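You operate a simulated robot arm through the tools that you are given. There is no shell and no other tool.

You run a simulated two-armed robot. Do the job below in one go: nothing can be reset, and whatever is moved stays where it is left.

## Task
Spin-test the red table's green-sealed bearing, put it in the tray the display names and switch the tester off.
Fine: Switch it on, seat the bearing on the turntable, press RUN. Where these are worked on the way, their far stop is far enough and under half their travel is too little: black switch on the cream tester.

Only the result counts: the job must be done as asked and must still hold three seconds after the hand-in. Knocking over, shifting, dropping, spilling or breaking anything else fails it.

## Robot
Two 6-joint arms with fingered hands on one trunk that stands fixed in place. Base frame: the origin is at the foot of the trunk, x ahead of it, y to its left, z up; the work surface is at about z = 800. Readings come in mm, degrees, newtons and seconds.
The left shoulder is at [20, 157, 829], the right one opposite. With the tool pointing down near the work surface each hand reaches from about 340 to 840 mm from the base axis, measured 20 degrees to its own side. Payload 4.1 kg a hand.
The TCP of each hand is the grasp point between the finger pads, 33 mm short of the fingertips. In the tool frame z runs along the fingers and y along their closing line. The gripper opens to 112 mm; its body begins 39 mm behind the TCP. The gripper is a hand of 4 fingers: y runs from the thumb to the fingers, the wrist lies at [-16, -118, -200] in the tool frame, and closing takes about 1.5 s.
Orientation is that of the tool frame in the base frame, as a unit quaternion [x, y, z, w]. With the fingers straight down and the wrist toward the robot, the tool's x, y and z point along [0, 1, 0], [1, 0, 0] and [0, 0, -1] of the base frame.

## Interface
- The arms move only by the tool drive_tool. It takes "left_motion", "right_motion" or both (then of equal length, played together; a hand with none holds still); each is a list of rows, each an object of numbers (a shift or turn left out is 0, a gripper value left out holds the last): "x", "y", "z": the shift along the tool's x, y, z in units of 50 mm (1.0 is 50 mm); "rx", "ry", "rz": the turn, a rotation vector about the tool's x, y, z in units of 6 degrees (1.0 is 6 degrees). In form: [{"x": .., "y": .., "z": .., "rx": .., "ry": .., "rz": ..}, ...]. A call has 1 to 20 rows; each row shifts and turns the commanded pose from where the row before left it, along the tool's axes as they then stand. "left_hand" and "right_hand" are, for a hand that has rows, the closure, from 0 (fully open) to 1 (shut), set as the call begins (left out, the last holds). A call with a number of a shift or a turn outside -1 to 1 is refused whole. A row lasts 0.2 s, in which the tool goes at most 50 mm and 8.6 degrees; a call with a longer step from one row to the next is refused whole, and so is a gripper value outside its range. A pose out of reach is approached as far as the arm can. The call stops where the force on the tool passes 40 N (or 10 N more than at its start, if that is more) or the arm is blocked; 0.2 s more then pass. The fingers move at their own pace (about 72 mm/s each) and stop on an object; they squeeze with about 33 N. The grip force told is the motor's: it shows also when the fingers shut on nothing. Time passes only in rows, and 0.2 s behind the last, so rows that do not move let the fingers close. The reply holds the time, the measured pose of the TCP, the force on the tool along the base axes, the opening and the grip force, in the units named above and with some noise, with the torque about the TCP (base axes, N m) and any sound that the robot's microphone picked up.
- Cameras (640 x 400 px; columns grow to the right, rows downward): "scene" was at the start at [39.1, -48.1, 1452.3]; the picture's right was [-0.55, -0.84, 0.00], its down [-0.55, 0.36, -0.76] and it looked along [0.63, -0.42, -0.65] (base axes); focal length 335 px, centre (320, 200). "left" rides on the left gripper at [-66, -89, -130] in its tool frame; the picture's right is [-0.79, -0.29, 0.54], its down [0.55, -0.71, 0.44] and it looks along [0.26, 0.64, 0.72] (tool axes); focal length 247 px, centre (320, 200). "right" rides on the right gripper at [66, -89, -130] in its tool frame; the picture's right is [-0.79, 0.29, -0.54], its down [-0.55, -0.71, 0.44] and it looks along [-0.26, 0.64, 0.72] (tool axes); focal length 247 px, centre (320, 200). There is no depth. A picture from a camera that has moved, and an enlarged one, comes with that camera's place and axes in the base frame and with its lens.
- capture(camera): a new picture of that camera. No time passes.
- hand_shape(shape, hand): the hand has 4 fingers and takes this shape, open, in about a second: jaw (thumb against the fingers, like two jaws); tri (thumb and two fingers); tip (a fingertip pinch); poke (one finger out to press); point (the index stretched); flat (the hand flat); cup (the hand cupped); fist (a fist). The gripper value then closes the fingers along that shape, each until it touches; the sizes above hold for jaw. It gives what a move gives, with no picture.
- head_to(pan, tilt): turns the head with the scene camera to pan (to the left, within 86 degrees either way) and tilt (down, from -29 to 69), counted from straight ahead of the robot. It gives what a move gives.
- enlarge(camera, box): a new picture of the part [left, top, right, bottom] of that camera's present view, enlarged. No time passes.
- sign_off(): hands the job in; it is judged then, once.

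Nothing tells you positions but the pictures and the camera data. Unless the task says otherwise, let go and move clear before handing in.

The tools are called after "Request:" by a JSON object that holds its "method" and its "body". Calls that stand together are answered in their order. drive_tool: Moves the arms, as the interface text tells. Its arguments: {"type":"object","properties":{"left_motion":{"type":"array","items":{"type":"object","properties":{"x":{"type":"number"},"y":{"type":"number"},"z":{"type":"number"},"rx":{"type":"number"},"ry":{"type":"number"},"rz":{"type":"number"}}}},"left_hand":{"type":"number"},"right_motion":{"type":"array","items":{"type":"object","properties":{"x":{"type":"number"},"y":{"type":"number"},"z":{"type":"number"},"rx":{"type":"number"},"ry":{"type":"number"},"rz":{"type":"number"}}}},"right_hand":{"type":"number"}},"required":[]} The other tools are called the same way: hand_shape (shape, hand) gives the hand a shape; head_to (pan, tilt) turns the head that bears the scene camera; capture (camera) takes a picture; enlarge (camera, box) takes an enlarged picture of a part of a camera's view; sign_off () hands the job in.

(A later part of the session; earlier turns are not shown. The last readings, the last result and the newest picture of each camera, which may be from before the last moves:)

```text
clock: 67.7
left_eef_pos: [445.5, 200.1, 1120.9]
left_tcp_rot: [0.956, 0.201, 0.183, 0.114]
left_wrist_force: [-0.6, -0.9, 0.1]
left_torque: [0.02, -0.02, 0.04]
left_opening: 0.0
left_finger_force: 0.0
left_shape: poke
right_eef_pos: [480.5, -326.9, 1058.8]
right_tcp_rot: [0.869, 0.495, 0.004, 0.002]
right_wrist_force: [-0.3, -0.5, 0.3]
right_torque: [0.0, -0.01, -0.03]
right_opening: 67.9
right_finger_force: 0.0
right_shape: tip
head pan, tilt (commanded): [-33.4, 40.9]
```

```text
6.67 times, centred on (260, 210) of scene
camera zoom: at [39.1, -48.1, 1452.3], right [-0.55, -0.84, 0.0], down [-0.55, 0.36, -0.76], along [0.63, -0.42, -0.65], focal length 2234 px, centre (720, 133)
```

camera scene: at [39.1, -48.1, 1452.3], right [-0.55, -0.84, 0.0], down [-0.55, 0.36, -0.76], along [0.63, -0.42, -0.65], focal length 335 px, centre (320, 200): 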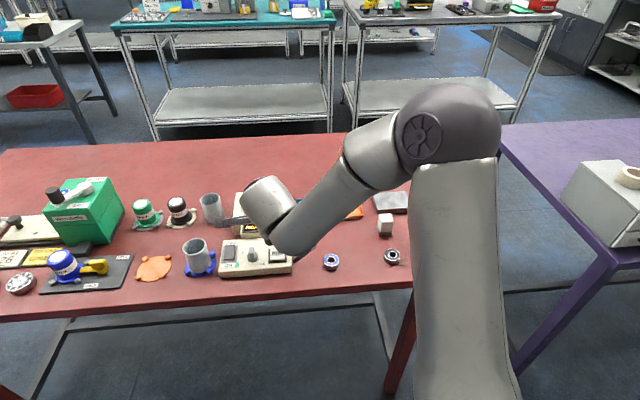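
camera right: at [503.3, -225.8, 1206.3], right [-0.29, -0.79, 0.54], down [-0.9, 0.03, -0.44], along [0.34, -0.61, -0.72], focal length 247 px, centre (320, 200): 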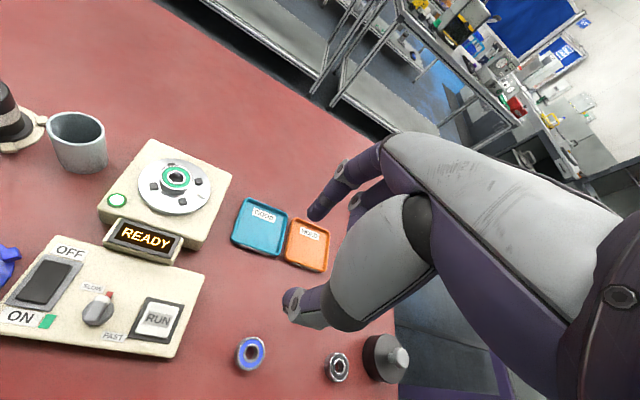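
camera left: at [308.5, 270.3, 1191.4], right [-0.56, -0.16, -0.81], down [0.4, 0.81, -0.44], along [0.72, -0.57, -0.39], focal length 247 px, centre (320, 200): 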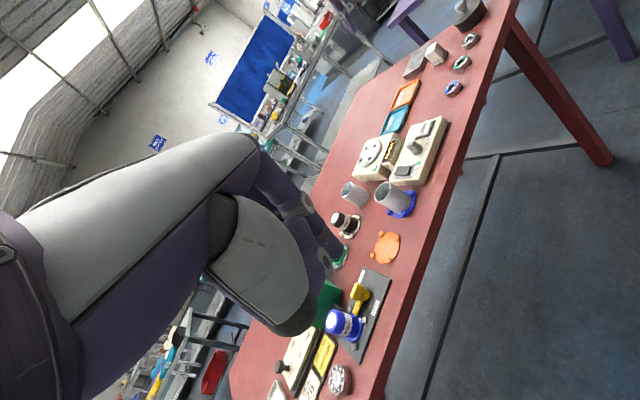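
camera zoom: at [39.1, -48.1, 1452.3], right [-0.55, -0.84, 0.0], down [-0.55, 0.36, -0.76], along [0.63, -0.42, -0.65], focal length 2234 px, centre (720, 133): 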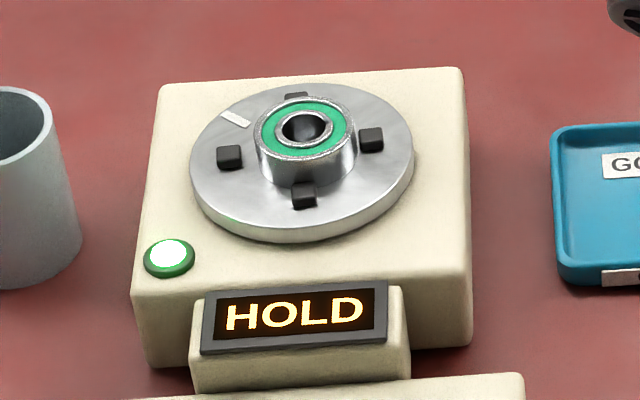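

The display says HOLD. I'll confirm it is steady and the disc has stopped while turning the hand 35° to match the new peg gaps.

Request:
{"method": "drive_tool", "body": {"right_motion": [{"rz": -0.97}, {"rz": -0.97}, {"rz": -0.97}, {"rz": -0.97}, {"rz": -0.97}, {"rz": -0.98}, {}, {}]}}

Request:
{"method": "enlarge", "body": {"camera": "scene", "box": [230, 180, 290, 240]}}

Request:
{"method": "enlarge", "body": {"camera": "left", "box": [350, 120, 410, 180]}}

```text
clock: 69.5
left_eef_pos: [446.4, 199.7, 1120.7]
left_tcp_rot: [0.956, 0.2, 0.183, 0.116]
left_wrist_force: [-0.3, 0.6, 0.1]
left_torque: [0.0, 0.0, 0.0]
left_opening: 0.2
left_finger_force: 0.0
left_shape: poke
right_eef_pos: [479.8, -326.6, 1054.5]
right_tcp_rot: [0.68, 0.733, 0.003, 0.004]
right_wrist_force: [0.0, -0.3, 0.6]
right_torque: [-0.04, 0.02, 0.02]
right_opening: 67.8
right_finger_force: 0.1
right_shape: tip
head pan, tilt (commanded): [-33.4, 40.9]
```

```text
6.67 times, centred on (260, 210) of scene
camera zoom: at [39.1, -48.1, 1452.3], right [-0.55, -0.84, 0.0], down [-0.55, 0.36, -0.76], along [0.63, -0.42, -0.65], focal length 2234 px, centre (720, 133)
```

zoom: 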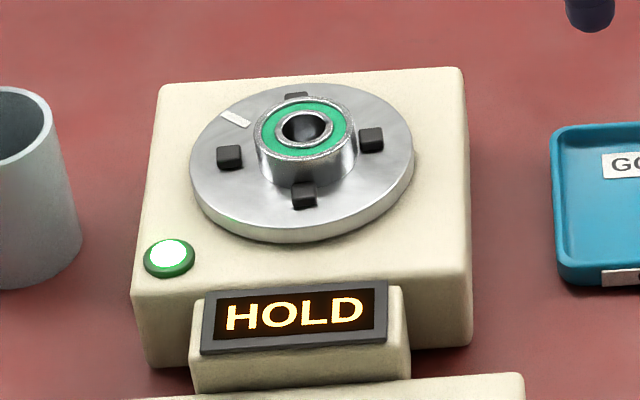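

```text
6.67 times, centred on (380, 150) of left
camera zoom: at [308.5, 270.3, 1191.4], right [-0.56, -0.16, -0.81], down [0.4, 0.81, -0.43], along [0.72, -0.57, -0.39], focal length 1646 px, centre (-80, 533)
```

zoom: 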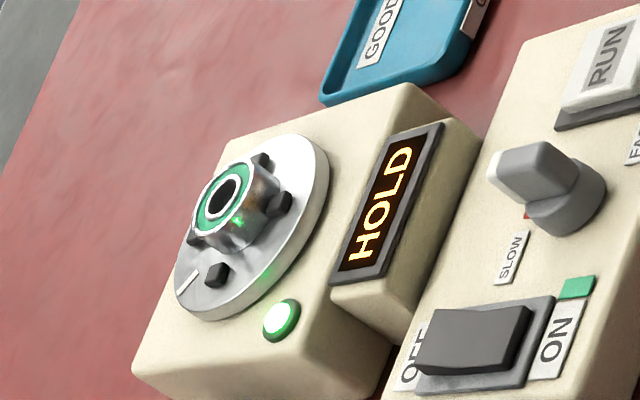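

The disc is stopped and the display is steady at HOLD. I'll move above the turntable for the pickup.

Request:
{"method": "drive_tool", "body": {"right_motion": [{"x": 0.1, "y": 0.6}, {"x": 0.12, "y": 0.78}, {"x": 0.12, "y": 0.78}, {"x": 0.12, "y": 0.78}, {"x": 0.12, "y": 0.78}, {"x": 0.12, "y": 0.68}, {"z": 0.5}, {"z": 0.6}, {"z": 0.6}, {"z": 0.39}, {}, {}, {}]}}

Request:
{"method": "enlarge", "body": {"camera": "right", "box": [220, 180, 380, 310]}}

Request:
{"method": "enlarge", "body": {"camera": "scene", "box": [230, 150, 300, 230]}}

Request:
{"method": "enlarge", "body": {"camera": "left", "box": [330, 90, 410, 180]}}

```text
clock: 72.2
left_eef_pos: [445.6, 201.5, 1121.2]
left_tcp_rot: [0.956, 0.201, 0.183, 0.114]
left_wrist_force: [-0.6, 1.0, 0.0]
left_torque: [0.0, -0.04, -0.01]
left_opening: 0.0
left_finger_force: 0.1
left_shape: poke
right_eef_pos: [697.9, -277.4, 953.0]
right_tcp_rot: [0.681, 0.733, 0.004, 0.005]
right_wrist_force: [-0.1, 0.3, -0.6]
right_torque: [0.04, 0.01, 0.04]
right_opening: 67.6
right_finger_force: 0.0
right_shape: tip
head pan, tilt (commanded): [-33.4, 40.9]
```

```text
3.08 times, centred on (300, 245) of right
camera zoom: at [602.7, -218.2, 1082.6], right [0.34, -0.77, 0.54], down [-0.66, -0.6, -0.44], along [0.67, -0.21, -0.71], focal length 760 px, centre (382, 62)
```

zoom: 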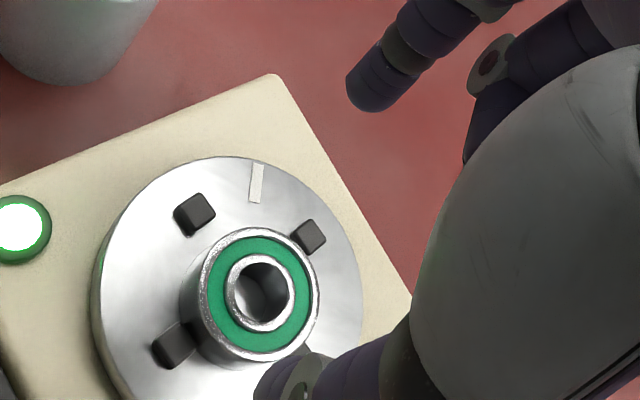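

```text
5.00 times, centred on (265, 190) of scene
camera zoom: at [39.1, -48.1, 1452.3], right [-0.55, -0.84, 0.0], down [-0.55, 0.36, -0.76], along [0.63, -0.42, -0.65], focal length 1675 px, centre (595, 250)
```

zoom: 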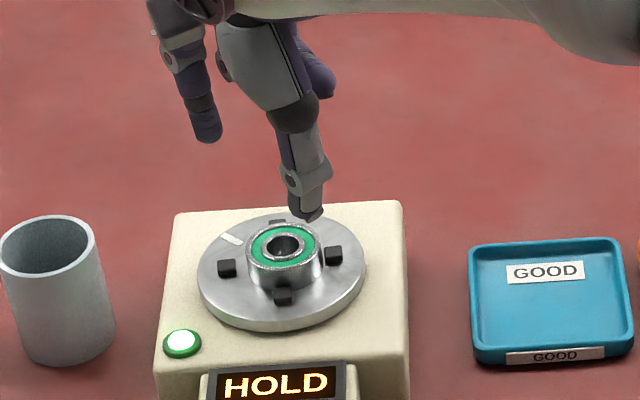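

```text
4.44 times, centred on (370, 135) of left
camera zoom: at [308.5, 270.3, 1191.4], right [-0.56, -0.16, -0.81], down [0.4, 0.81, -0.43], along [0.72, -0.57, -0.39], focal length 1098 px, centre (98, 489)
```

zoom: 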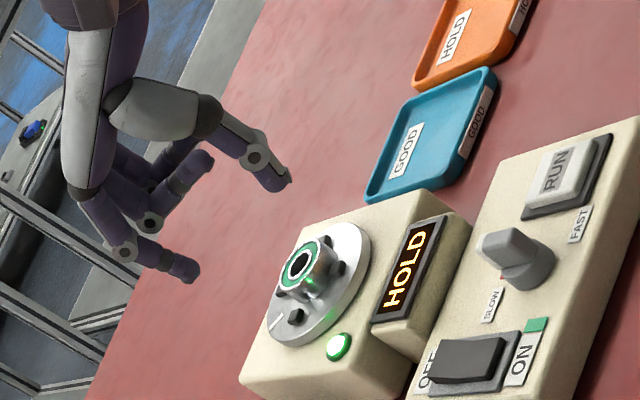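

The bearing is at about (-3.4, -1.9) in the tool frame, and I want it at (-4.9, 1.8) before closing. I'll shift, descend partway, and check.

Request:
{"method": "drive_tool", "body": {"right_motion": [{"x": 0.03, "y": -0.074}, {"z": 0.2}, {"z": 0.3}, {"z": 0.25}, {"z": 0.15}, {}, {}, {}]}}

Request:
{"method": "enlarge", "body": {"camera": "right", "box": [230, 180, 360, 310]}}

Request:
{"method": "enlarge", "body": {"camera": "scene", "box": [240, 170, 280, 220]}}

Request:
{"method": "enlarge", "body": {"camera": "left", "box": [350, 115, 400, 175]}}

```text
clock: 74.0
left_eef_pos: [446.2, 199.3, 1121.4]
left_tcp_rot: [0.956, 0.2, 0.183, 0.114]
left_wrist_force: [-0.6, -0.6, -0.8]
left_torque: [-0.03, 0.0, 0.0]
left_opening: 0.0
left_finger_force: 0.1
left_shape: poke
right_eef_pos: [692.3, -275.0, 908.4]
right_tcp_rot: [0.681, 0.732, 0.003, 0.004]
right_wrist_force: [-0.6, 0.1, 0.1]
right_torque: [0.01, 0.0, -0.01]
right_opening: 67.6
right_finger_force: 0.1
right_shape: tip
head pan, tilt (commanded): [-33.4, 40.9]
```

```text
3.08 times, centred on (295, 245) of right
camera zoom: at [596.9, -216.9, 1037.8], right [0.34, -0.77, 0.54], down [-0.66, -0.6, -0.44], along [0.67, -0.21, -0.71], focal length 760 px, centre (397, 62)
```

zoom: 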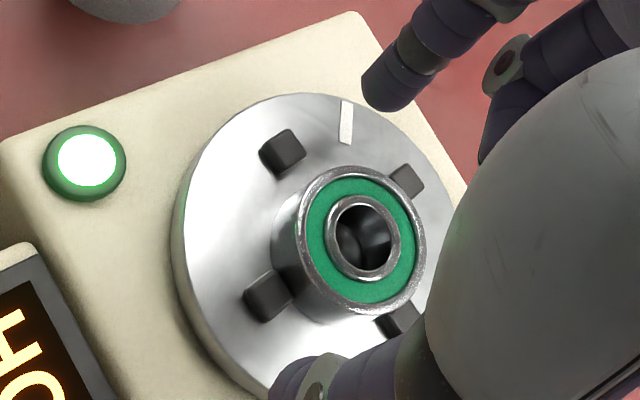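

```text
8.00 times, centred on (260, 195) of scene
camera zoom: at [39.1, -48.1, 1452.3], right [-0.55, -0.84, 0.0], down [-0.55, 0.36, -0.76], along [0.63, -0.42, -0.65], focal length 2681 px, centre (800, 240)
```

zoom: 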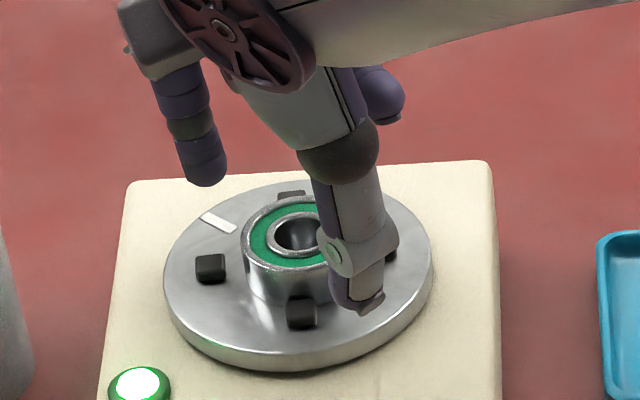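

```text
6.67 times, centred on (375, 145) of left
camera zoom: at [308.5, 270.3, 1191.4], right [-0.56, -0.16, -0.81], down [0.4, 0.81, -0.44], along [0.72, -0.57, -0.39], focal length 1646 px, centre (-47, 567)
```

zoom: 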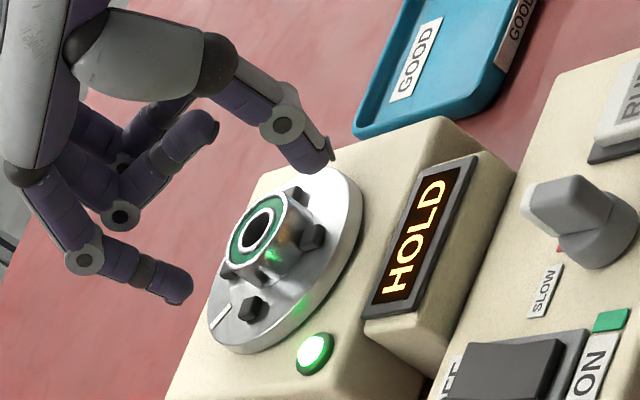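

Fingers and pegs clear each other by a few millimetres. I'll fine-adjust, lower to grasp height and close on the bearing.

Request:
{"method": "drive_tool", "body": {"right_motion": [{"x": -0.016, "y": 0.03}, {"z": 0.1}, {"z": 0.1}, {"z": 0.08}, {"z": 0.06}, {}, {}, {}]}}

Request:
{"method": "enlarge", "body": {"camera": "right", "box": [240, 190, 360, 310]}}

Request:
{"method": "enlarge", "body": {"camera": "scene", "box": [245, 180, 280, 215]}}

Request:
{"method": "enlarge", "body": {"camera": "left", "box": [350, 125, 395, 170]}}

```text
clock: 75.8
left_eef_pos: [446.2, 200.0, 1121.4]
left_tcp_rot: [0.956, 0.201, 0.183, 0.114]
left_wrist_force: [-0.5, -0.2, 0.5]
left_torque: [0.01, -0.01, 0.01]
left_opening: 0.0
left_finger_force: 0.1
left_shape: poke
right_eef_pos: [695.7, -275.9, 891.1]
right_tcp_rot: [0.681, 0.733, 0.003, 0.004]
right_wrist_force: [0.8, -0.4, -0.6]
right_torque: [-0.02, -0.01, 0.01]
right_opening: 67.9
right_finger_force: 0.0
right_shape: tip
head pan, tilt (commanded): [-33.4, 40.9]
```

```text
3.33 times, centred on (300, 250) of right
camera zoom: at [600.1, -216.2, 1019.7], right [0.34, -0.77, 0.54], down [-0.66, -0.6, -0.44], along [0.67, -0.21, -0.71], focal length 823 px, centre (387, 33)
```

zoom: 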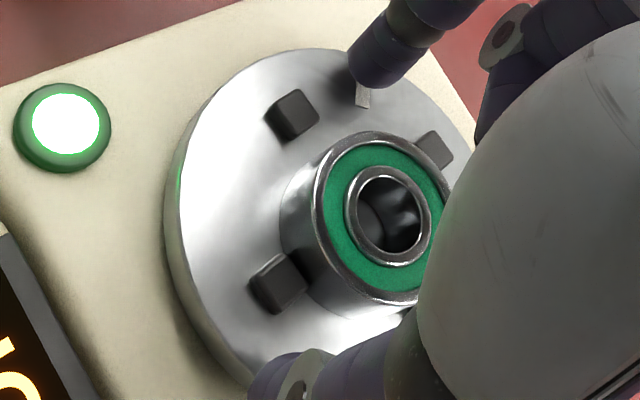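

```text
11.43 times, centred on (262, 198) of scene
camera zoom: at [39.1, -48.1, 1452.3], right [-0.55, -0.84, 0.0], down [-0.55, 0.36, -0.76], along [0.63, -0.42, -0.65], focal length 3830 px, centre (977, 229)
```

zoom: 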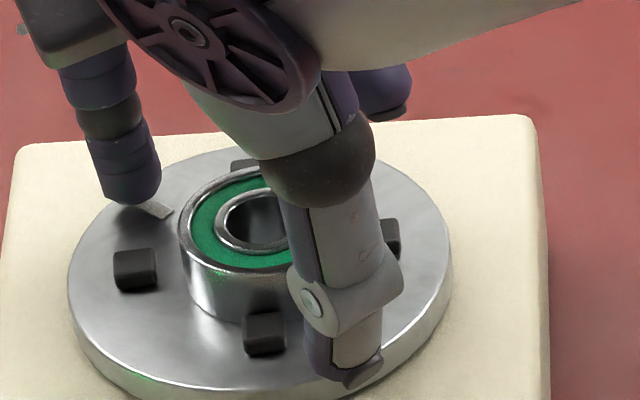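

```text
8.89 times, centred on (372, 148) of left
camera zoom: at [308.5, 270.3, 1191.4], right [-0.56, -0.16, -0.81], down [0.4, 0.81, -0.43], along [0.72, -0.57, -0.39], focal length 2195 px, centre (-147, 667)
```

zoom: 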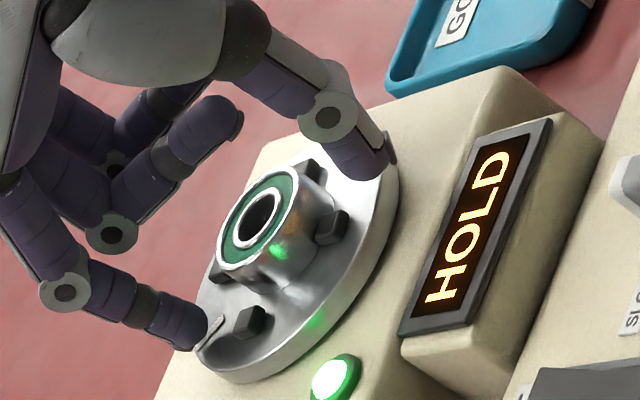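

The fingertips are just above the disc with the bearing between them. I'll shift 2 mm in -x for peg clearance and close.

Request:
{"method": "drive_tool", "body": {"right_motion": [{"x": -0.04}, {}, {}]}}

Request:
{"method": "drive_tool", "body": {"right_motion": [{}, {}, {}, {}, {}, {}, {}, {}], "right_hand": 1}}

Request:
{"method": "enlarge", "body": {"camera": "right", "box": [240, 190, 360, 310]}}

Request:
{"method": "enlarge", "body": {"camera": "scene", "box": [245, 180, 280, 215]}}

Request:
{"method": "enlarge", "body": {"camera": "left", "box": [350, 125, 395, 170]}}

```text
clock: 76.7
left_eef_pos: [445.3, 199.1, 1120.1]
left_tcp_rot: [0.956, 0.2, 0.182, 0.115]
left_wrist_force: [1.2, 0.1, 0.1]
left_torque: [0.03, 0.0, 0.01]
left_opening: 0.1
left_finger_force: 0.0
left_shape: poke
right_eef_pos: [696.3, -277.4, 890.0]
right_tcp_rot: [0.68, 0.733, 0.003, 0.004]
right_wrist_force: [0.0, 0.1, 0.0]
right_torque: [0.0, 0.02, -0.01]
right_opening: 67.3
right_finger_force: 0.1
right_shape: tip
head pan, tilt (commanded): [-33.4, 40.9]
```

```text
clock: 78.5
left_eef_pos: [445.5, 200.5, 1120.6]
left_tcp_rot: [0.956, 0.201, 0.183, 0.115]
left_wrist_force: [0.1, 0.7, 0.9]
left_torque: [0.02, -0.03, -0.02]
left_opening: 0.1
left_finger_force: 0.1
left_shape: poke
right_eef_pos: [694.7, -276.2, 890.3]
right_tcp_rot: [0.681, 0.733, 0.003, 0.005]
right_wrist_force: [1.6, 9.7, -0.5]
right_torque: [0.3, -0.04, 0.04]
right_opening: 31.0
right_finger_force: 33.6
right_shape: tip
head pan, tilt (commanded): [-33.4, 40.9]
```

```text
3.33 times, centred on (300, 250) of right
camera zoom: at [600.9, -218.0, 1019.8], right [0.34, -0.77, 0.54], down [-0.66, -0.6, -0.44], along [0.67, -0.21, -0.71], focal length 823 px, centre (387, 33)
```

zoom: 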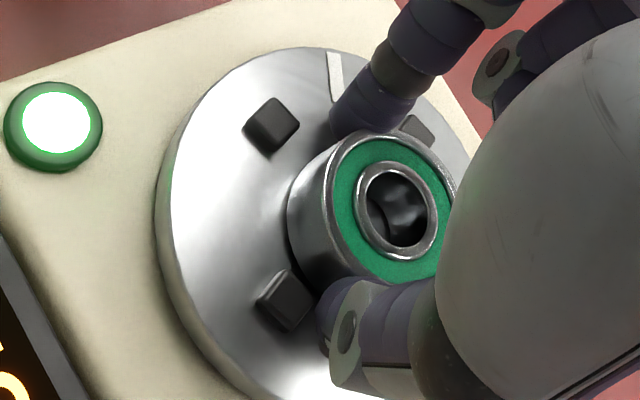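

```text
11.43 times, centred on (262, 198) of scene
camera zoom: at [39.2, -47.8, 1452.3], right [-0.55, -0.84, 0.0], down [-0.55, 0.36, -0.76], along [0.63, -0.42, -0.65], focal length 3830 px, centre (977, 229)
```

zoom: 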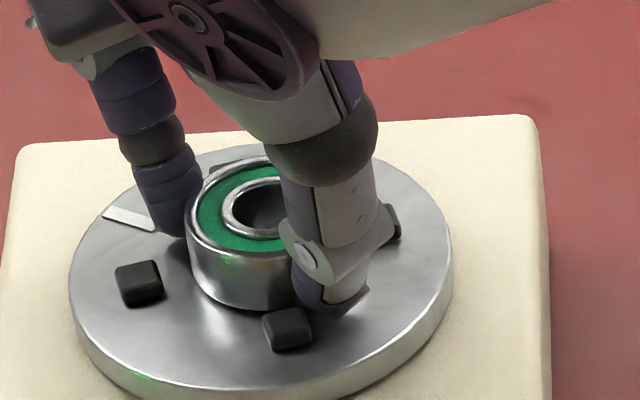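

```text
8.89 times, centred on (372, 148) of left
camera zoom: at [308.5, 270.6, 1191.3], right [-0.56, -0.16, -0.81], down [0.4, 0.81, -0.44], along [0.72, -0.57, -0.39], focal length 2195 px, centre (-147, 667)
```

zoom: 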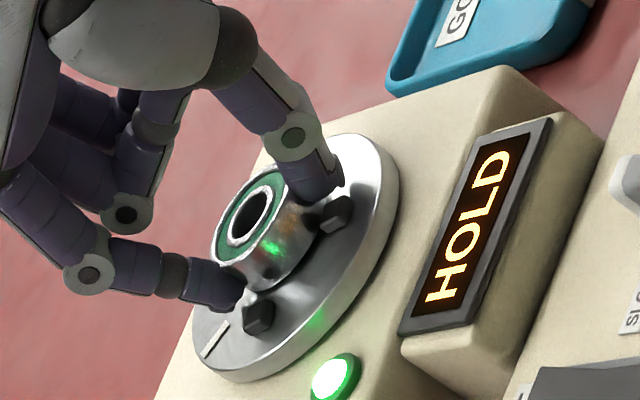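

The bearing is gripped at 33.6 N with some side load against a peg. I'll lift slowly straight up and check.

Request:
{"method": "drive_tool", "body": {"right_motion": [{"z": -0.04}, {"z": -0.06}, {"z": -0.1}, {"z": -0.2}, {}, {}]}}

Request:
{"method": "enlarge", "body": {"camera": "right", "box": [240, 190, 360, 310]}}

Request:
{"method": "enlarge", "body": {"camera": "scene", "box": [245, 175, 280, 210]}}

Request:
{"method": "enlarge", "body": {"camera": "left", "box": [350, 120, 395, 165]}}

```text
clock: 79.8
left_eef_pos: [446.1, 199.6, 1120.6]
left_tcp_rot: [0.956, 0.201, 0.183, 0.115]
left_wrist_force: [0.4, 0.1, -0.5]
left_torque: [0.0, -0.04, -0.01]
left_opening: 0.0
left_finger_force: 0.1
left_shape: poke
right_eef_pos: [696.9, -277.6, 911.3]
right_tcp_rot: [0.681, 0.732, 0.003, 0.004]
right_wrist_force: [-0.8, -0.9, -1.1]
right_torque: [-0.04, 0.03, 0.03]
right_opening: 29.9
right_finger_force: 33.8
right_shape: tip
head pan, tilt (commanded): [-33.4, 40.9]
```

```text
3.33 times, centred on (300, 250) of right
camera zoom: at [601.7, -218.6, 1040.4], right [0.34, -0.77, 0.54], down [-0.66, -0.6, -0.44], along [0.67, -0.21, -0.71], focal length 823 px, centre (387, 33)
```

zoom: 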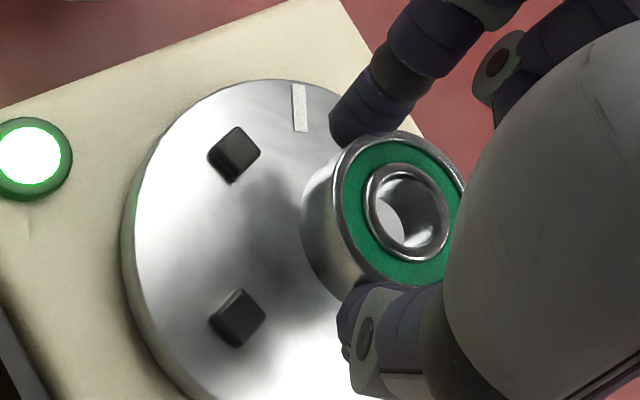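

```text
11.43 times, centred on (262, 192) of scene
camera zoom: at [39.1, -48.1, 1452.3], right [-0.55, -0.84, 0.0], down [-0.55, 0.36, -0.76], along [0.63, -0.42, -0.65], focal length 3830 px, centre (977, 286)
```

zoom: 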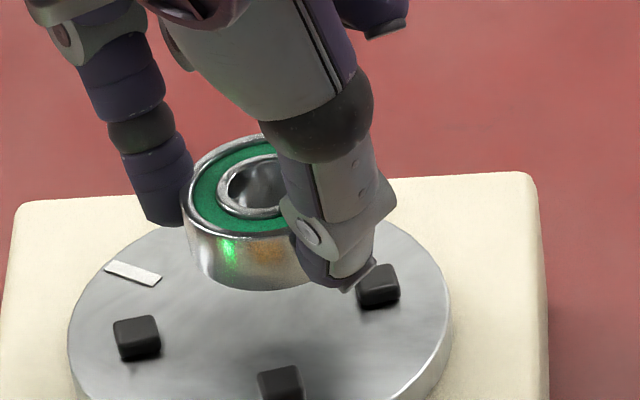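

```text
8.89 times, centred on (372, 142) of left
camera zoom: at [308.6, 270.3, 1191.4], right [-0.56, -0.16, -0.81], down [0.4, 0.81, -0.43], along [0.72, -0.57, -0.39], focal length 2195 px, centre (-147, 711)
```

zoom: 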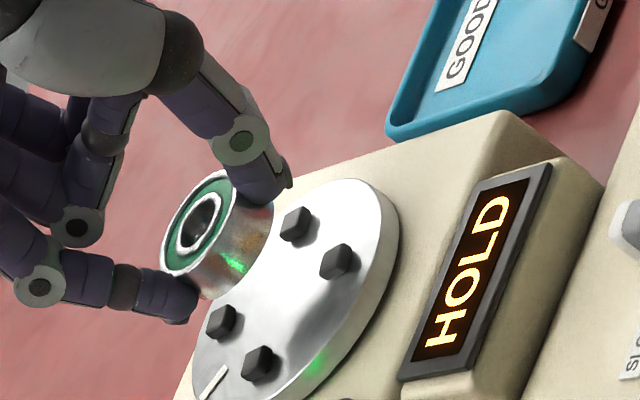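

The bearing is off the turntable and held. I'll raise it and carry it smoothly over to the HOLD tray near (594, -501).

Request:
{"method": "drive_tool", "body": {"right_motion": [{"z": -0.2}, {"z": -0.3}, {"z": -0.4}, {"z": -0.4}, {"z": -0.3}, {"z": -0.1}, {"x": -0.12, "y": -0.07}, {"x": -0.25, "y": -0.15}, {"x": -0.38, "y": -0.225}, {"x": -0.45, "y": -0.266}, {"x": -0.5, "y": -0.296}, {"x": -0.5, "y": -0.296}, {"x": -0.5, "y": -0.296}, {"x": -0.5, "y": -0.296}, {"x": -0.4, "y": -0.236}, {"x": -0.3, "y": -0.177}, {"x": -0.15, "y": -0.089}, {"x": -0.084, "y": -0.047}, {}, {}]}}

Request:
{"method": "enlarge", "body": {"camera": "right", "box": [200, 160, 400, 330]}}

Request:
{"method": "capture", "body": {"camera": "scene"}}

Request:
{"method": "enlarge", "body": {"camera": "left", "box": [350, 0, 470, 120]}}

```text
clock: 84.0
left_eef_pos: [445.8, 200.4, 1120.2]
left_tcp_rot: [0.956, 0.201, 0.183, 0.115]
left_wrist_force: [0.2, -0.2, -0.1]
left_torque: [-0.01, -0.01, 0.02]
left_opening: 0.1
left_finger_force: 0.0
left_shape: poke
right_eef_pos: [588.0, -492.1, 993.2]
right_tcp_rot: [0.681, 0.733, 0.002, 0.003]
right_wrist_force: [0.1, 0.3, 0.3]
right_torque: [0.01, -0.01, -0.05]
right_opening: 30.1
right_finger_force: 33.8
right_shape: tip
head pan, tilt (commanded): [-33.4, 40.9]
```

```text
2.35 times, centred on (300, 245) of right
camera zoom: at [493.2, -433.8, 1123.4], right [0.34, -0.77, 0.54], down [-0.66, -0.6, -0.44], along [0.67, -0.21, -0.71], focal length 581 px, centre (367, 94)
```

zoom: 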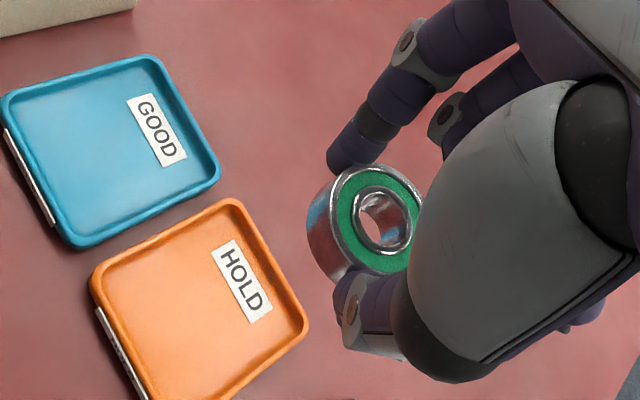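

```text
taken
camera scene: at [39.1, -48.1, 1452.3], right [-0.55, -0.84, 0.0], down [-0.55, 0.36, -0.76], along [0.63, -0.42, -0.65], focal length 335 px, centre (320, 200)
```

scene: 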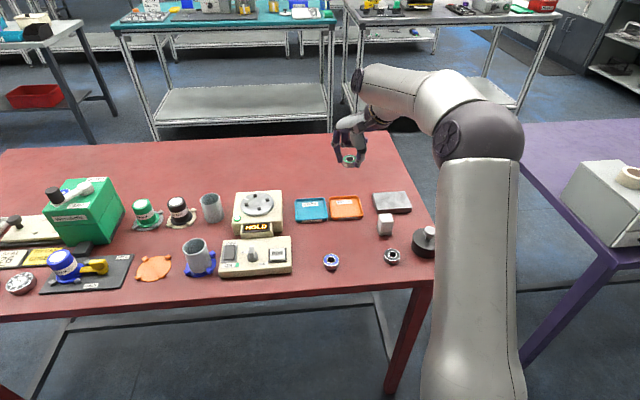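

```text
3.33 times, centred on (410, 60) of left
camera zoom: at [308.6, 270.3, 1191.4], right [-0.56, -0.16, -0.81], down [0.4, 0.81, -0.44], along [0.72, -0.57, -0.39], focal length 823 px, centre (20, 667)
```

zoom: 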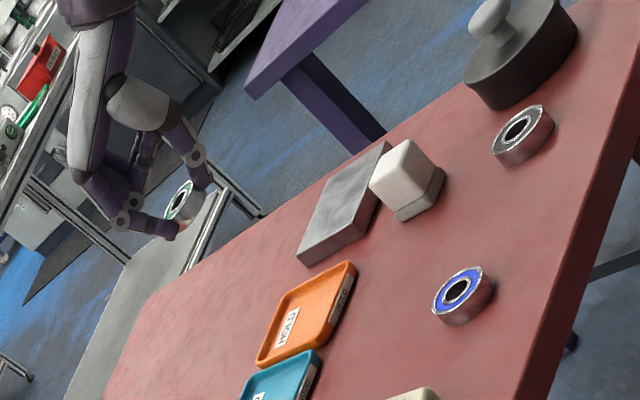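

The tray centre is only about 3 mm off from the bearing. I'll correct and descend to just above the tray.

Request:
{"method": "drive_tool", "body": {"right_motion": [{"x": 0.066, "y": 0.016}, {"z": 0.3}, {"z": 0.4}, {"z": 0.5}, {"z": 0.5}, {"z": 0.4}, {"z": 0.3}, {"z": 0.2}, {}, {}]}}

Request:
{"method": "enlarge", "body": {"camera": "right", "box": [220, 170, 380, 330]}}

Request:
{"method": "enlarge", "body": {"camera": "scene", "box": [310, 160, 390, 230]}}

Request:
{"method": "enlarge", "body": {"camera": "left", "box": [370, 50, 440, 120]}}

```text
clock: 86.2
left_eef_pos: [446.7, 198.4, 1120.3]
left_tcp_rot: [0.956, 0.201, 0.182, 0.115]
left_wrist_force: [0.1, 0.5, -0.1]
left_torque: [-0.02, 0.0, -0.01]
left_opening: 0.1
left_finger_force: 0.0
left_shape: poke
right_eef_pos: [590.6, -490.0, 863.2]
right_tcp_rot: [0.681, 0.732, 0.003, 0.004]
right_wrist_force: [-0.2, 0.1, -1.6]
right_torque: [0.0, -0.02, -0.03]
right_opening: 29.9
right_finger_force: 33.2
right_shape: tip
head pan, tilt (commanded): [-33.4, 40.9]
```

```text
2.50 times, centred on (300, 250) of right
camera zoom: at [494.9, -430.2, 992.8], right [0.34, -0.77, 0.54], down [-0.66, -0.6, -0.44], along [0.67, -0.21, -0.71], focal length 617 px, centre (370, 75)
```

zoom: 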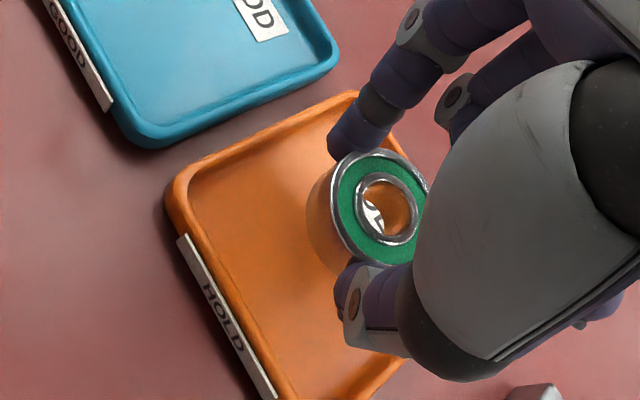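

```text
5.71 times, centred on (350, 195) of scene
camera zoom: at [39.1, -48.1, 1452.3], right [-0.55, -0.84, 0.0], down [-0.55, 0.36, -0.76], along [0.63, -0.42, -0.65], focal length 1915 px, centre (149, 229)
```

zoom: 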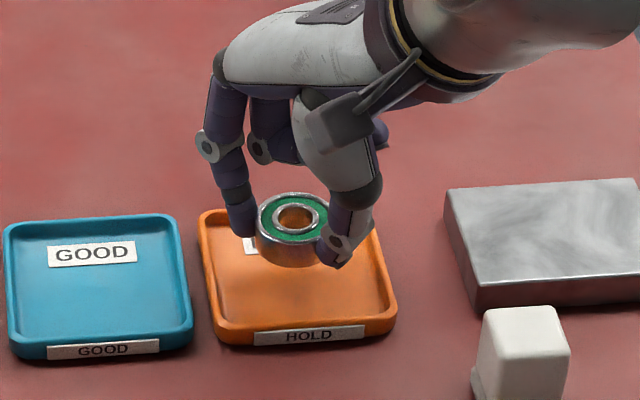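

```text
5.71 times, centred on (405, 85) of left
camera zoom: at [308.6, 270.3, 1191.4], right [-0.56, -0.16, -0.81], down [0.4, 0.81, -0.44], along [0.72, -0.57, -0.39], focal length 1411 px, centre (-166, 857)
```

zoom: 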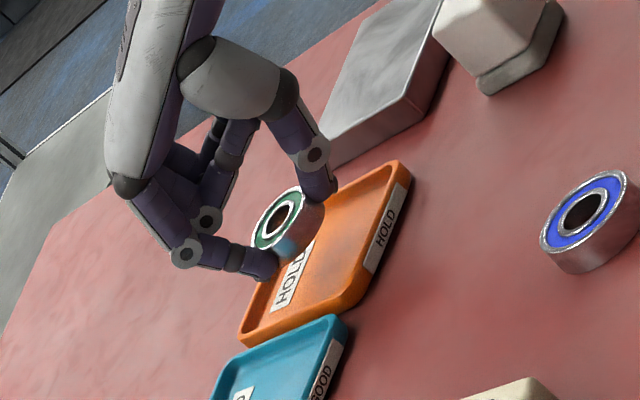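

The bearing is over the middle of the HOLD tray. I'll lower until it touches the floor.

Request:
{"method": "drive_tool", "body": {"right_motion": [{"z": 0.12}, {"z": 0.12}, {"z": 0.1}, {"z": 0.04}, {"z": 0.03}, {"z": 0.02}, {"z": 0.02}, {}, {}]}}

Request:
{"method": "enlarge", "body": {"camera": "scene", "box": [320, 175, 370, 225]}}

Request:
{"method": "enlarge", "body": {"camera": "left", "box": [380, 60, 430, 110]}}

```text
clock: 88.2
left_eef_pos: [445.7, 199.4, 1121.0]
left_tcp_rot: [0.956, 0.2, 0.183, 0.114]
left_wrist_force: [-0.2, -0.2, 0.7]
left_torque: [0.0, 0.01, -0.04]
left_opening: 0.0
left_finger_force: 0.0
left_shape: poke
right_eef_pos: [589.1, -488.3, 842.5]
right_tcp_rot: [0.68, 0.733, 0.002, 0.004]
right_wrist_force: [0.5, -0.8, -0.3]
right_torque: [0.01, 0.01, 0.01]
right_opening: 30.1
right_finger_force: 33.4
right_shape: tip
head pan, tilt (commanded): [-33.4, 40.9]
```

```text
8.00 times, centred on (345, 200) of scene
camera zoom: at [39.1, -48.1, 1452.3], right [-0.55, -0.84, 0.0], down [-0.55, 0.36, -0.76], along [0.63, -0.42, -0.65], focal length 2681 px, centre (120, 200)
```

zoom: 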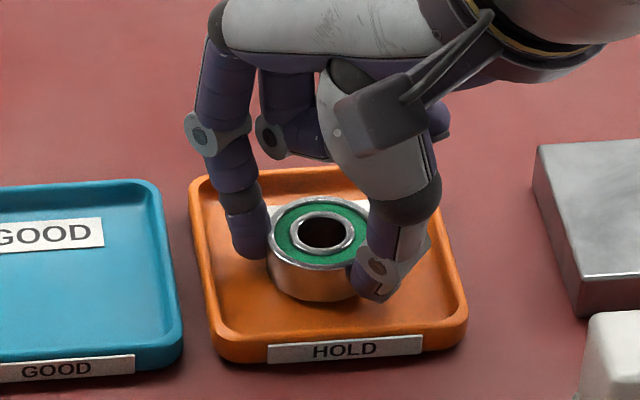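

```text
8.00 times, centred on (405, 85) of left
camera zoom: at [308.6, 270.3, 1191.4], right [-0.56, -0.16, -0.81], down [0.4, 0.81, -0.43], along [0.72, -0.57, -0.39], focal length 1976 px, centre (-360, 1120)
```

zoom: 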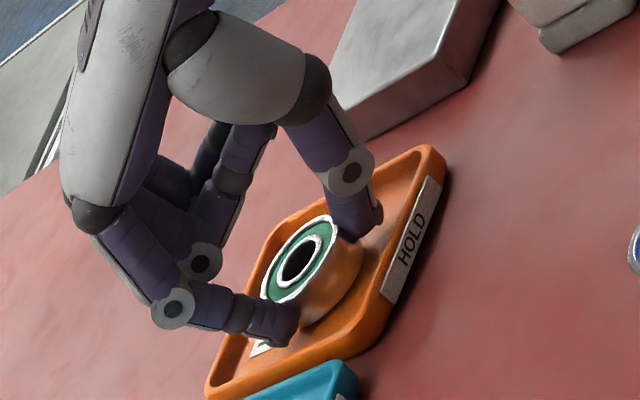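

There's no contact yet, so I'll lower a few millimetres more in small steps.

Request:
{"method": "drive_tool", "body": {"right_motion": [{"z": 0.03}, {"z": 0.02}, {}, {}]}}

```text
clock: 89.2
left_eef_pos: [445.1, 198.8, 1121.1]
left_tcp_rot: [0.956, 0.2, 0.183, 0.115]
left_wrist_force: [0.6, -1.0, -0.2]
left_torque: [0.02, 0.0, -0.02]
left_opening: 0.0
left_finger_force: 0.1
left_shape: poke
right_eef_pos: [590.2, -489.0, 839.0]
right_tcp_rot: [0.681, 0.732, 0.003, 0.004]
right_wrist_force: [0.5, 0.5, 2.4]
right_torque: [0.06, -0.05, -0.01]
right_opening: 30.1
right_finger_force: 33.0
right_shape: tip
head pan, tilt (commanded): [-33.4, 40.9]
```

There is light contact with the tray floor at 2.4 N. I'll open just enough to free the bearing.

Request:
{"method": "drive_tool", "body": {"right_motion": [{}, {}, {}, {}, {}], "right_hand": 0.57}}

Request:
{"method": "enlarge", "body": {"camera": "scene", "box": [320, 175, 370, 225]}}

Request:
{"method": "enlarge", "body": {"camera": "left", "box": [380, 60, 430, 110]}}

Request:
{"method": "enlarge", "body": {"camera": "right", "box": [220, 170, 380, 330]}}

```text
clock: 90.5
left_eef_pos: [445.3, 199.8, 1120.2]
left_tcp_rot: [0.956, 0.2, 0.183, 0.115]
left_wrist_force: [0.3, -0.1, 0.0]
left_torque: [-0.02, 0.03, 0.04]
left_opening: 0.0
left_finger_force: 0.1
left_shape: poke
right_eef_pos: [590.4, -490.4, 839.3]
right_tcp_rot: [0.681, 0.733, 0.003, 0.004]
right_wrist_force: [4.4, -2.3, -1.2]
right_torque: [-0.04, -0.16, 0.05]
right_opening: 45.3
right_finger_force: 0.1
right_shape: tip
head pan, tilt (commanded): [-33.4, 40.9]
```

```text
8.00 times, centred on (345, 200) of scene
camera zoom: at [39.3, -48.2, 1452.3], right [-0.55, -0.84, 0.0], down [-0.55, 0.36, -0.76], along [0.63, -0.42, -0.65], focal length 2681 px, centre (120, 200)
```

zoom: 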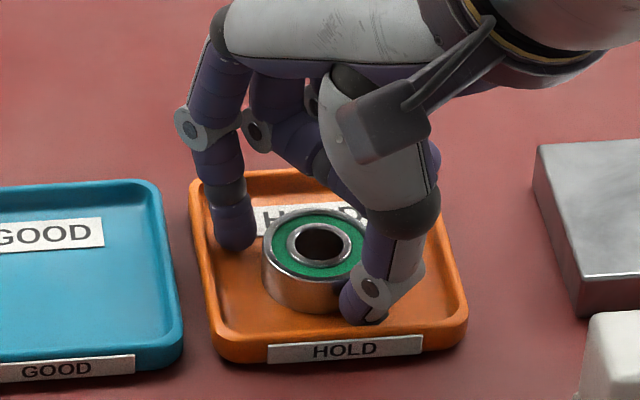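

```text
8.00 times, centred on (405, 85) of left
camera zoom: at [308.7, 270.3, 1191.4], right [-0.56, -0.16, -0.81], down [0.4, 0.81, -0.44], along [0.72, -0.57, -0.39], focal length 1976 px, centre (-360, 1120)
```

zoom: 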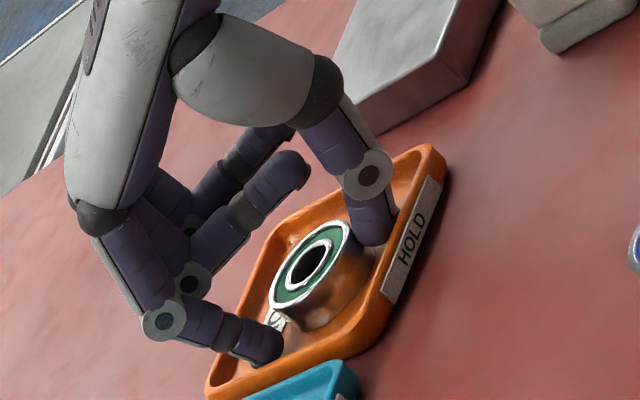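

```text
2.50 times, centred on (300, 250) of right
camera zoom: at [494.8, -430.7, 968.3], right [0.34, -0.77, 0.54], down [-0.66, -0.6, -0.44], along [0.67, -0.21, -0.71], focal length 617 px, centre (370, 75)
```

zoom: 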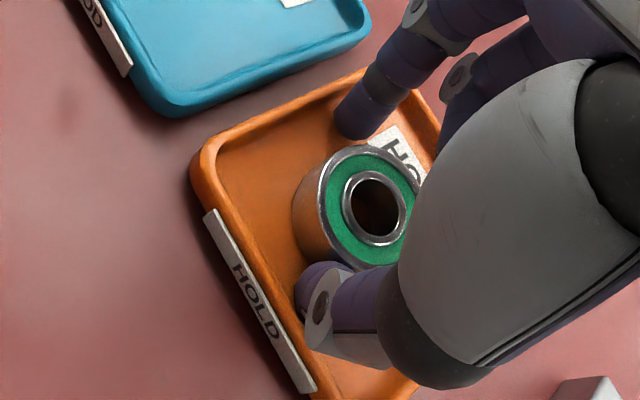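

The bearing sits in the HOLD tray and the fingers are open. I'll lift straight up carefully.

Request:
{"method": "drive_tool", "body": {"right_motion": [{"z": -0.06}, {"z": -0.1}, {"z": -0.2}, {"z": -0.3}, {}, {}]}}

Request:
{"method": "enlarge", "body": {"camera": "scene", "box": [310, 165, 380, 235]}}

Request:
{"method": "enlarge", "body": {"camera": "left", "box": [370, 50, 440, 120]}}

```text
clock: 91.8
left_eef_pos: [445.9, 200.2, 1120.3]
left_tcp_rot: [0.956, 0.2, 0.183, 0.115]
left_wrist_force: [-0.6, 0.7, 0.5]
left_torque: [-0.07, 0.0, 0.0]
left_opening: 0.2
left_finger_force: 0.0
left_shape: poke
right_eef_pos: [590.6, -488.4, 872.5]
right_tcp_rot: [0.68, 0.733, 0.003, 0.004]
right_wrist_force: [0.6, 0.8, -0.1]
right_torque: [0.01, 0.03, 0.0]
right_opening: 47.9
right_finger_force: 0.1
right_shape: tip
head pan, tilt (commanded): [-33.4, 40.9]
```

```text
5.71 times, centred on (345, 200) of scene
camera zoom: at [39.1, -48.1, 1452.3], right [-0.55, -0.84, 0.0], down [-0.55, 0.36, -0.76], along [0.63, -0.42, -0.65], focal length 1915 px, centre (177, 200)
```

zoom: 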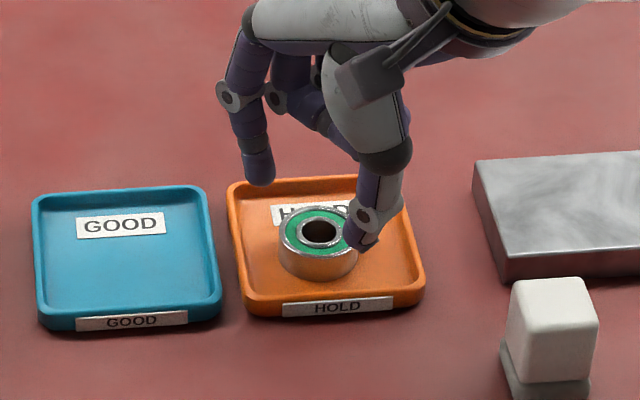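

```text
5.71 times, centred on (405, 85) of left
camera zoom: at [308.5, 270.3, 1191.4], right [-0.56, -0.16, -0.81], down [0.4, 0.81, -0.43], along [0.72, -0.57, -0.39], focal length 1411 px, centre (-166, 857)
```

zoom: 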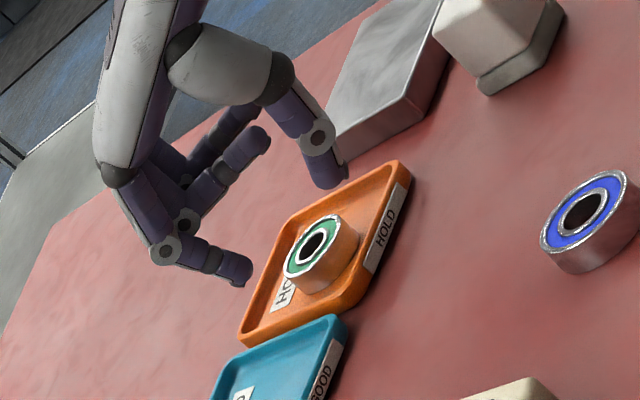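

The bearing rests in the HOLD tray, which hasn't moved. Next I'll raise the hand, switch to poke, turn back, and go above the rocker's OFF end.

Request:
{"method": "drive_tool", "body": {"right_motion": [{"z": -0.6}, {"z": -0.9}, {"z": -0.9}, {"z": -0.9}, {"z": -0.3}, {}]}}

Request:
{"method": "hand_shape", "body": {"shape": "poke", "hand": "right"}}

Request:
{"method": "drive_tool", "body": {"right_motion": [{"rz": 0.97}, {"rz": 0.97}, {"rz": 0.97}, {"rz": 0.97}, {"rz": 0.98}, {"rz": 0.98}, {"x": 0.6, "y": -0.31}, {"x": 0.8, "y": -0.417}, {"x": 0.8, "y": -0.417}, {"x": 0.8, "y": -0.417}, {"x": 0.8, "y": -0.417}, {"x": 0.8, "y": -0.417}, {"x": 0.8, "y": -0.415}, {"x": 0.522, "y": -0.27}, {}, {}, {}]}}

Request:
{"method": "capture", "body": {"camera": "right"}}

Request:
{"method": "capture", "body": {"camera": "scene"}}

Request:
{"method": "capture", "body": {"camera": "left"}}

```text
clock: 93.2
left_eef_pos: [445.0, 199.2, 1120.0]
left_tcp_rot: [0.956, 0.2, 0.183, 0.115]
left_wrist_force: [-0.2, -0.2, 0.0]
left_torque: [0.0, -0.01, -0.01]
left_opening: 0.2
left_finger_force: 0.1
left_shape: poke
right_eef_pos: [587.9, -489.0, 1054.5]
right_tcp_rot: [0.681, 0.733, 0.003, 0.004]
right_wrist_force: [-0.5, 1.1, -0.1]
right_torque: [0.01, -0.02, -0.02]
right_opening: 48.2
right_finger_force: 0.1
right_shape: tip
head pan, tilt (commanded): [-33.4, 40.9]
```

```text
clock: 94.2
left_eef_pos: [446.8, 199.7, 1120.6]
left_tcp_rot: [0.956, 0.201, 0.183, 0.115]
left_wrist_force: [0.5, 0.1, -0.6]
left_torque: [0.0, -0.01, 0.0]
left_opening: 0.0
left_finger_force: 0.1
left_shape: poke
right_eef_pos: [589.4, -488.1, 1054.1]
right_tcp_rot: [0.681, 0.732, 0.002, 0.005]
right_wrist_force: [0.1, 0.0, -0.6]
right_torque: [-0.01, 0.0, -0.02]
right_opening: 0.0
right_finger_force: 0.0
right_shape: poke
head pan, tilt (commanded): [-33.4, 40.9]
```

```text
clock: 97.8
left_eef_pos: [446.4, 199.3, 1120.7]
left_tcp_rot: [0.955, 0.201, 0.183, 0.114]
left_wrist_force: [-0.3, 0.0, 0.1]
left_torque: [0.01, 0.0, -0.01]
left_opening: 0.1
left_finger_force: 0.0
left_shape: poke
right_eef_pos: [604.3, -153.9, 1052.3]
right_tcp_rot: [0.87, 0.493, 0.004, 0.002]
right_wrist_force: [0.1, 0.2, 0.4]
right_torque: [0.0, 0.03, -0.01]
right_opening: 0.0
right_finger_force: 0.2
right_shape: poke
head pan, tilt (commanded): [-33.4, 40.9]
```

```text
taken
camera right: at [561.3, -52.3, 1181.6], right [-0.17, -0.83, 0.54], down [-0.89, -0.11, -0.44], along [0.43, -0.55, -0.72], focal length 247 px, centre (320, 200)
```

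right: 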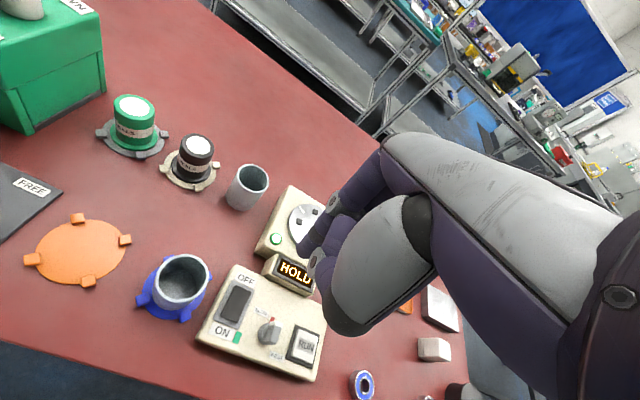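

```text
taken
camera scene: at [39.1, -48.1, 1452.3], right [-0.55, -0.84, 0.0], down [-0.55, 0.36, -0.76], along [0.63, -0.42, -0.65], focal length 335 px, centre (320, 200)
```

scene: 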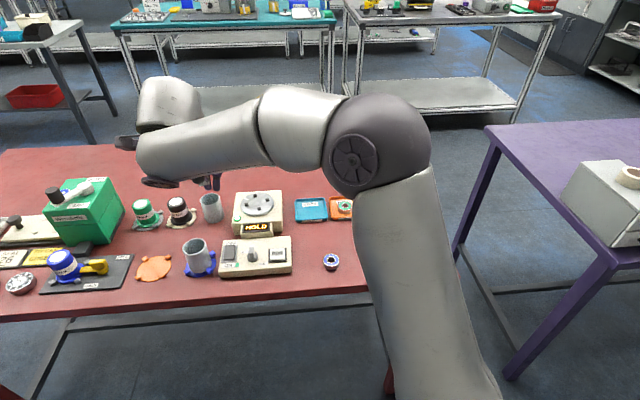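

```text
taken
camera left: at [308.5, 270.3, 1191.4], right [-0.56, -0.16, -0.81], down [0.4, 0.81, -0.44], along [0.72, -0.57, -0.39], focal length 247 px, centre (320, 200)
```

left: 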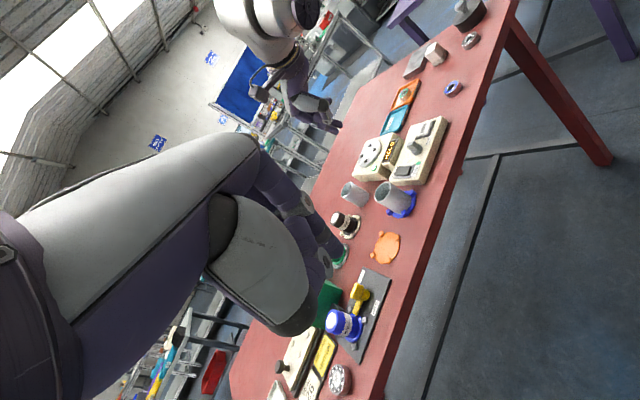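

The rocker projects well under the fingertips, with its OFF end aligned. I'll descend to hover height and re-check.

Request:
{"method": "drive_tool", "body": {"right_motion": [{"z": 0.5}, {"z": 0.7}, {"z": 0.7}, {"z": 0.6}, {"z": 0.4}, {}, {}, {}]}}

Request:
{"method": "enlarge", "body": {"camera": "right", "box": [240, 190, 360, 310]}}

Request:
{"method": "enlarge", "body": {"camera": "left", "box": [360, 120, 440, 200]}}

```text
clock: 99.5
left_eef_pos: [445.2, 199.9, 1121.2]
left_tcp_rot: [0.956, 0.2, 0.183, 0.115]
left_wrist_force: [-0.5, 1.4, -0.3]
left_torque: [-0.02, -0.02, -0.02]
left_opening: 0.0
left_finger_force: 0.0
left_shape: poke
right_eef_pos: [608.3, -154.7, 910.4]
right_tcp_rot: [0.87, 0.494, 0.004, 0.003]
right_wrist_force: [0.4, 0.4, -0.7]
right_torque: [0.03, 0.0, -0.01]
right_opening: 0.3
right_finger_force: 0.1
right_shape: poke
head pan, tilt (commanded): [-33.4, 40.9]
```

```text
3.33 times, centred on (300, 250) of right
camera zoom: at [564.4, -53.2, 1039.1], right [-0.17, -0.83, 0.54], down [-0.89, -0.11, -0.44], along [0.43, -0.55, -0.72], focal length 823 px, centre (387, 33)
```

zoom: 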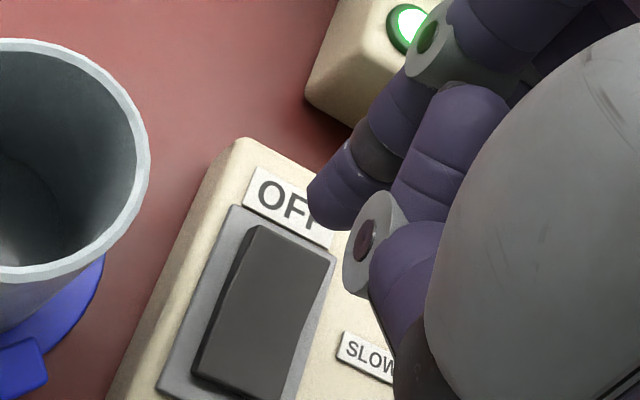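

```text
5.00 times, centred on (400, 160) of left
camera zoom: at [308.5, 270.3, 1191.4], right [-0.56, -0.16, -0.81], down [0.4, 0.81, -0.43], along [0.72, -0.57, -0.39], focal length 1235 px, centre (-80, 400)
```

zoom: 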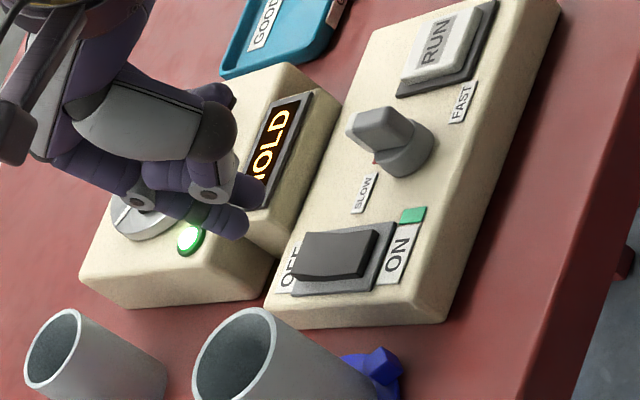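

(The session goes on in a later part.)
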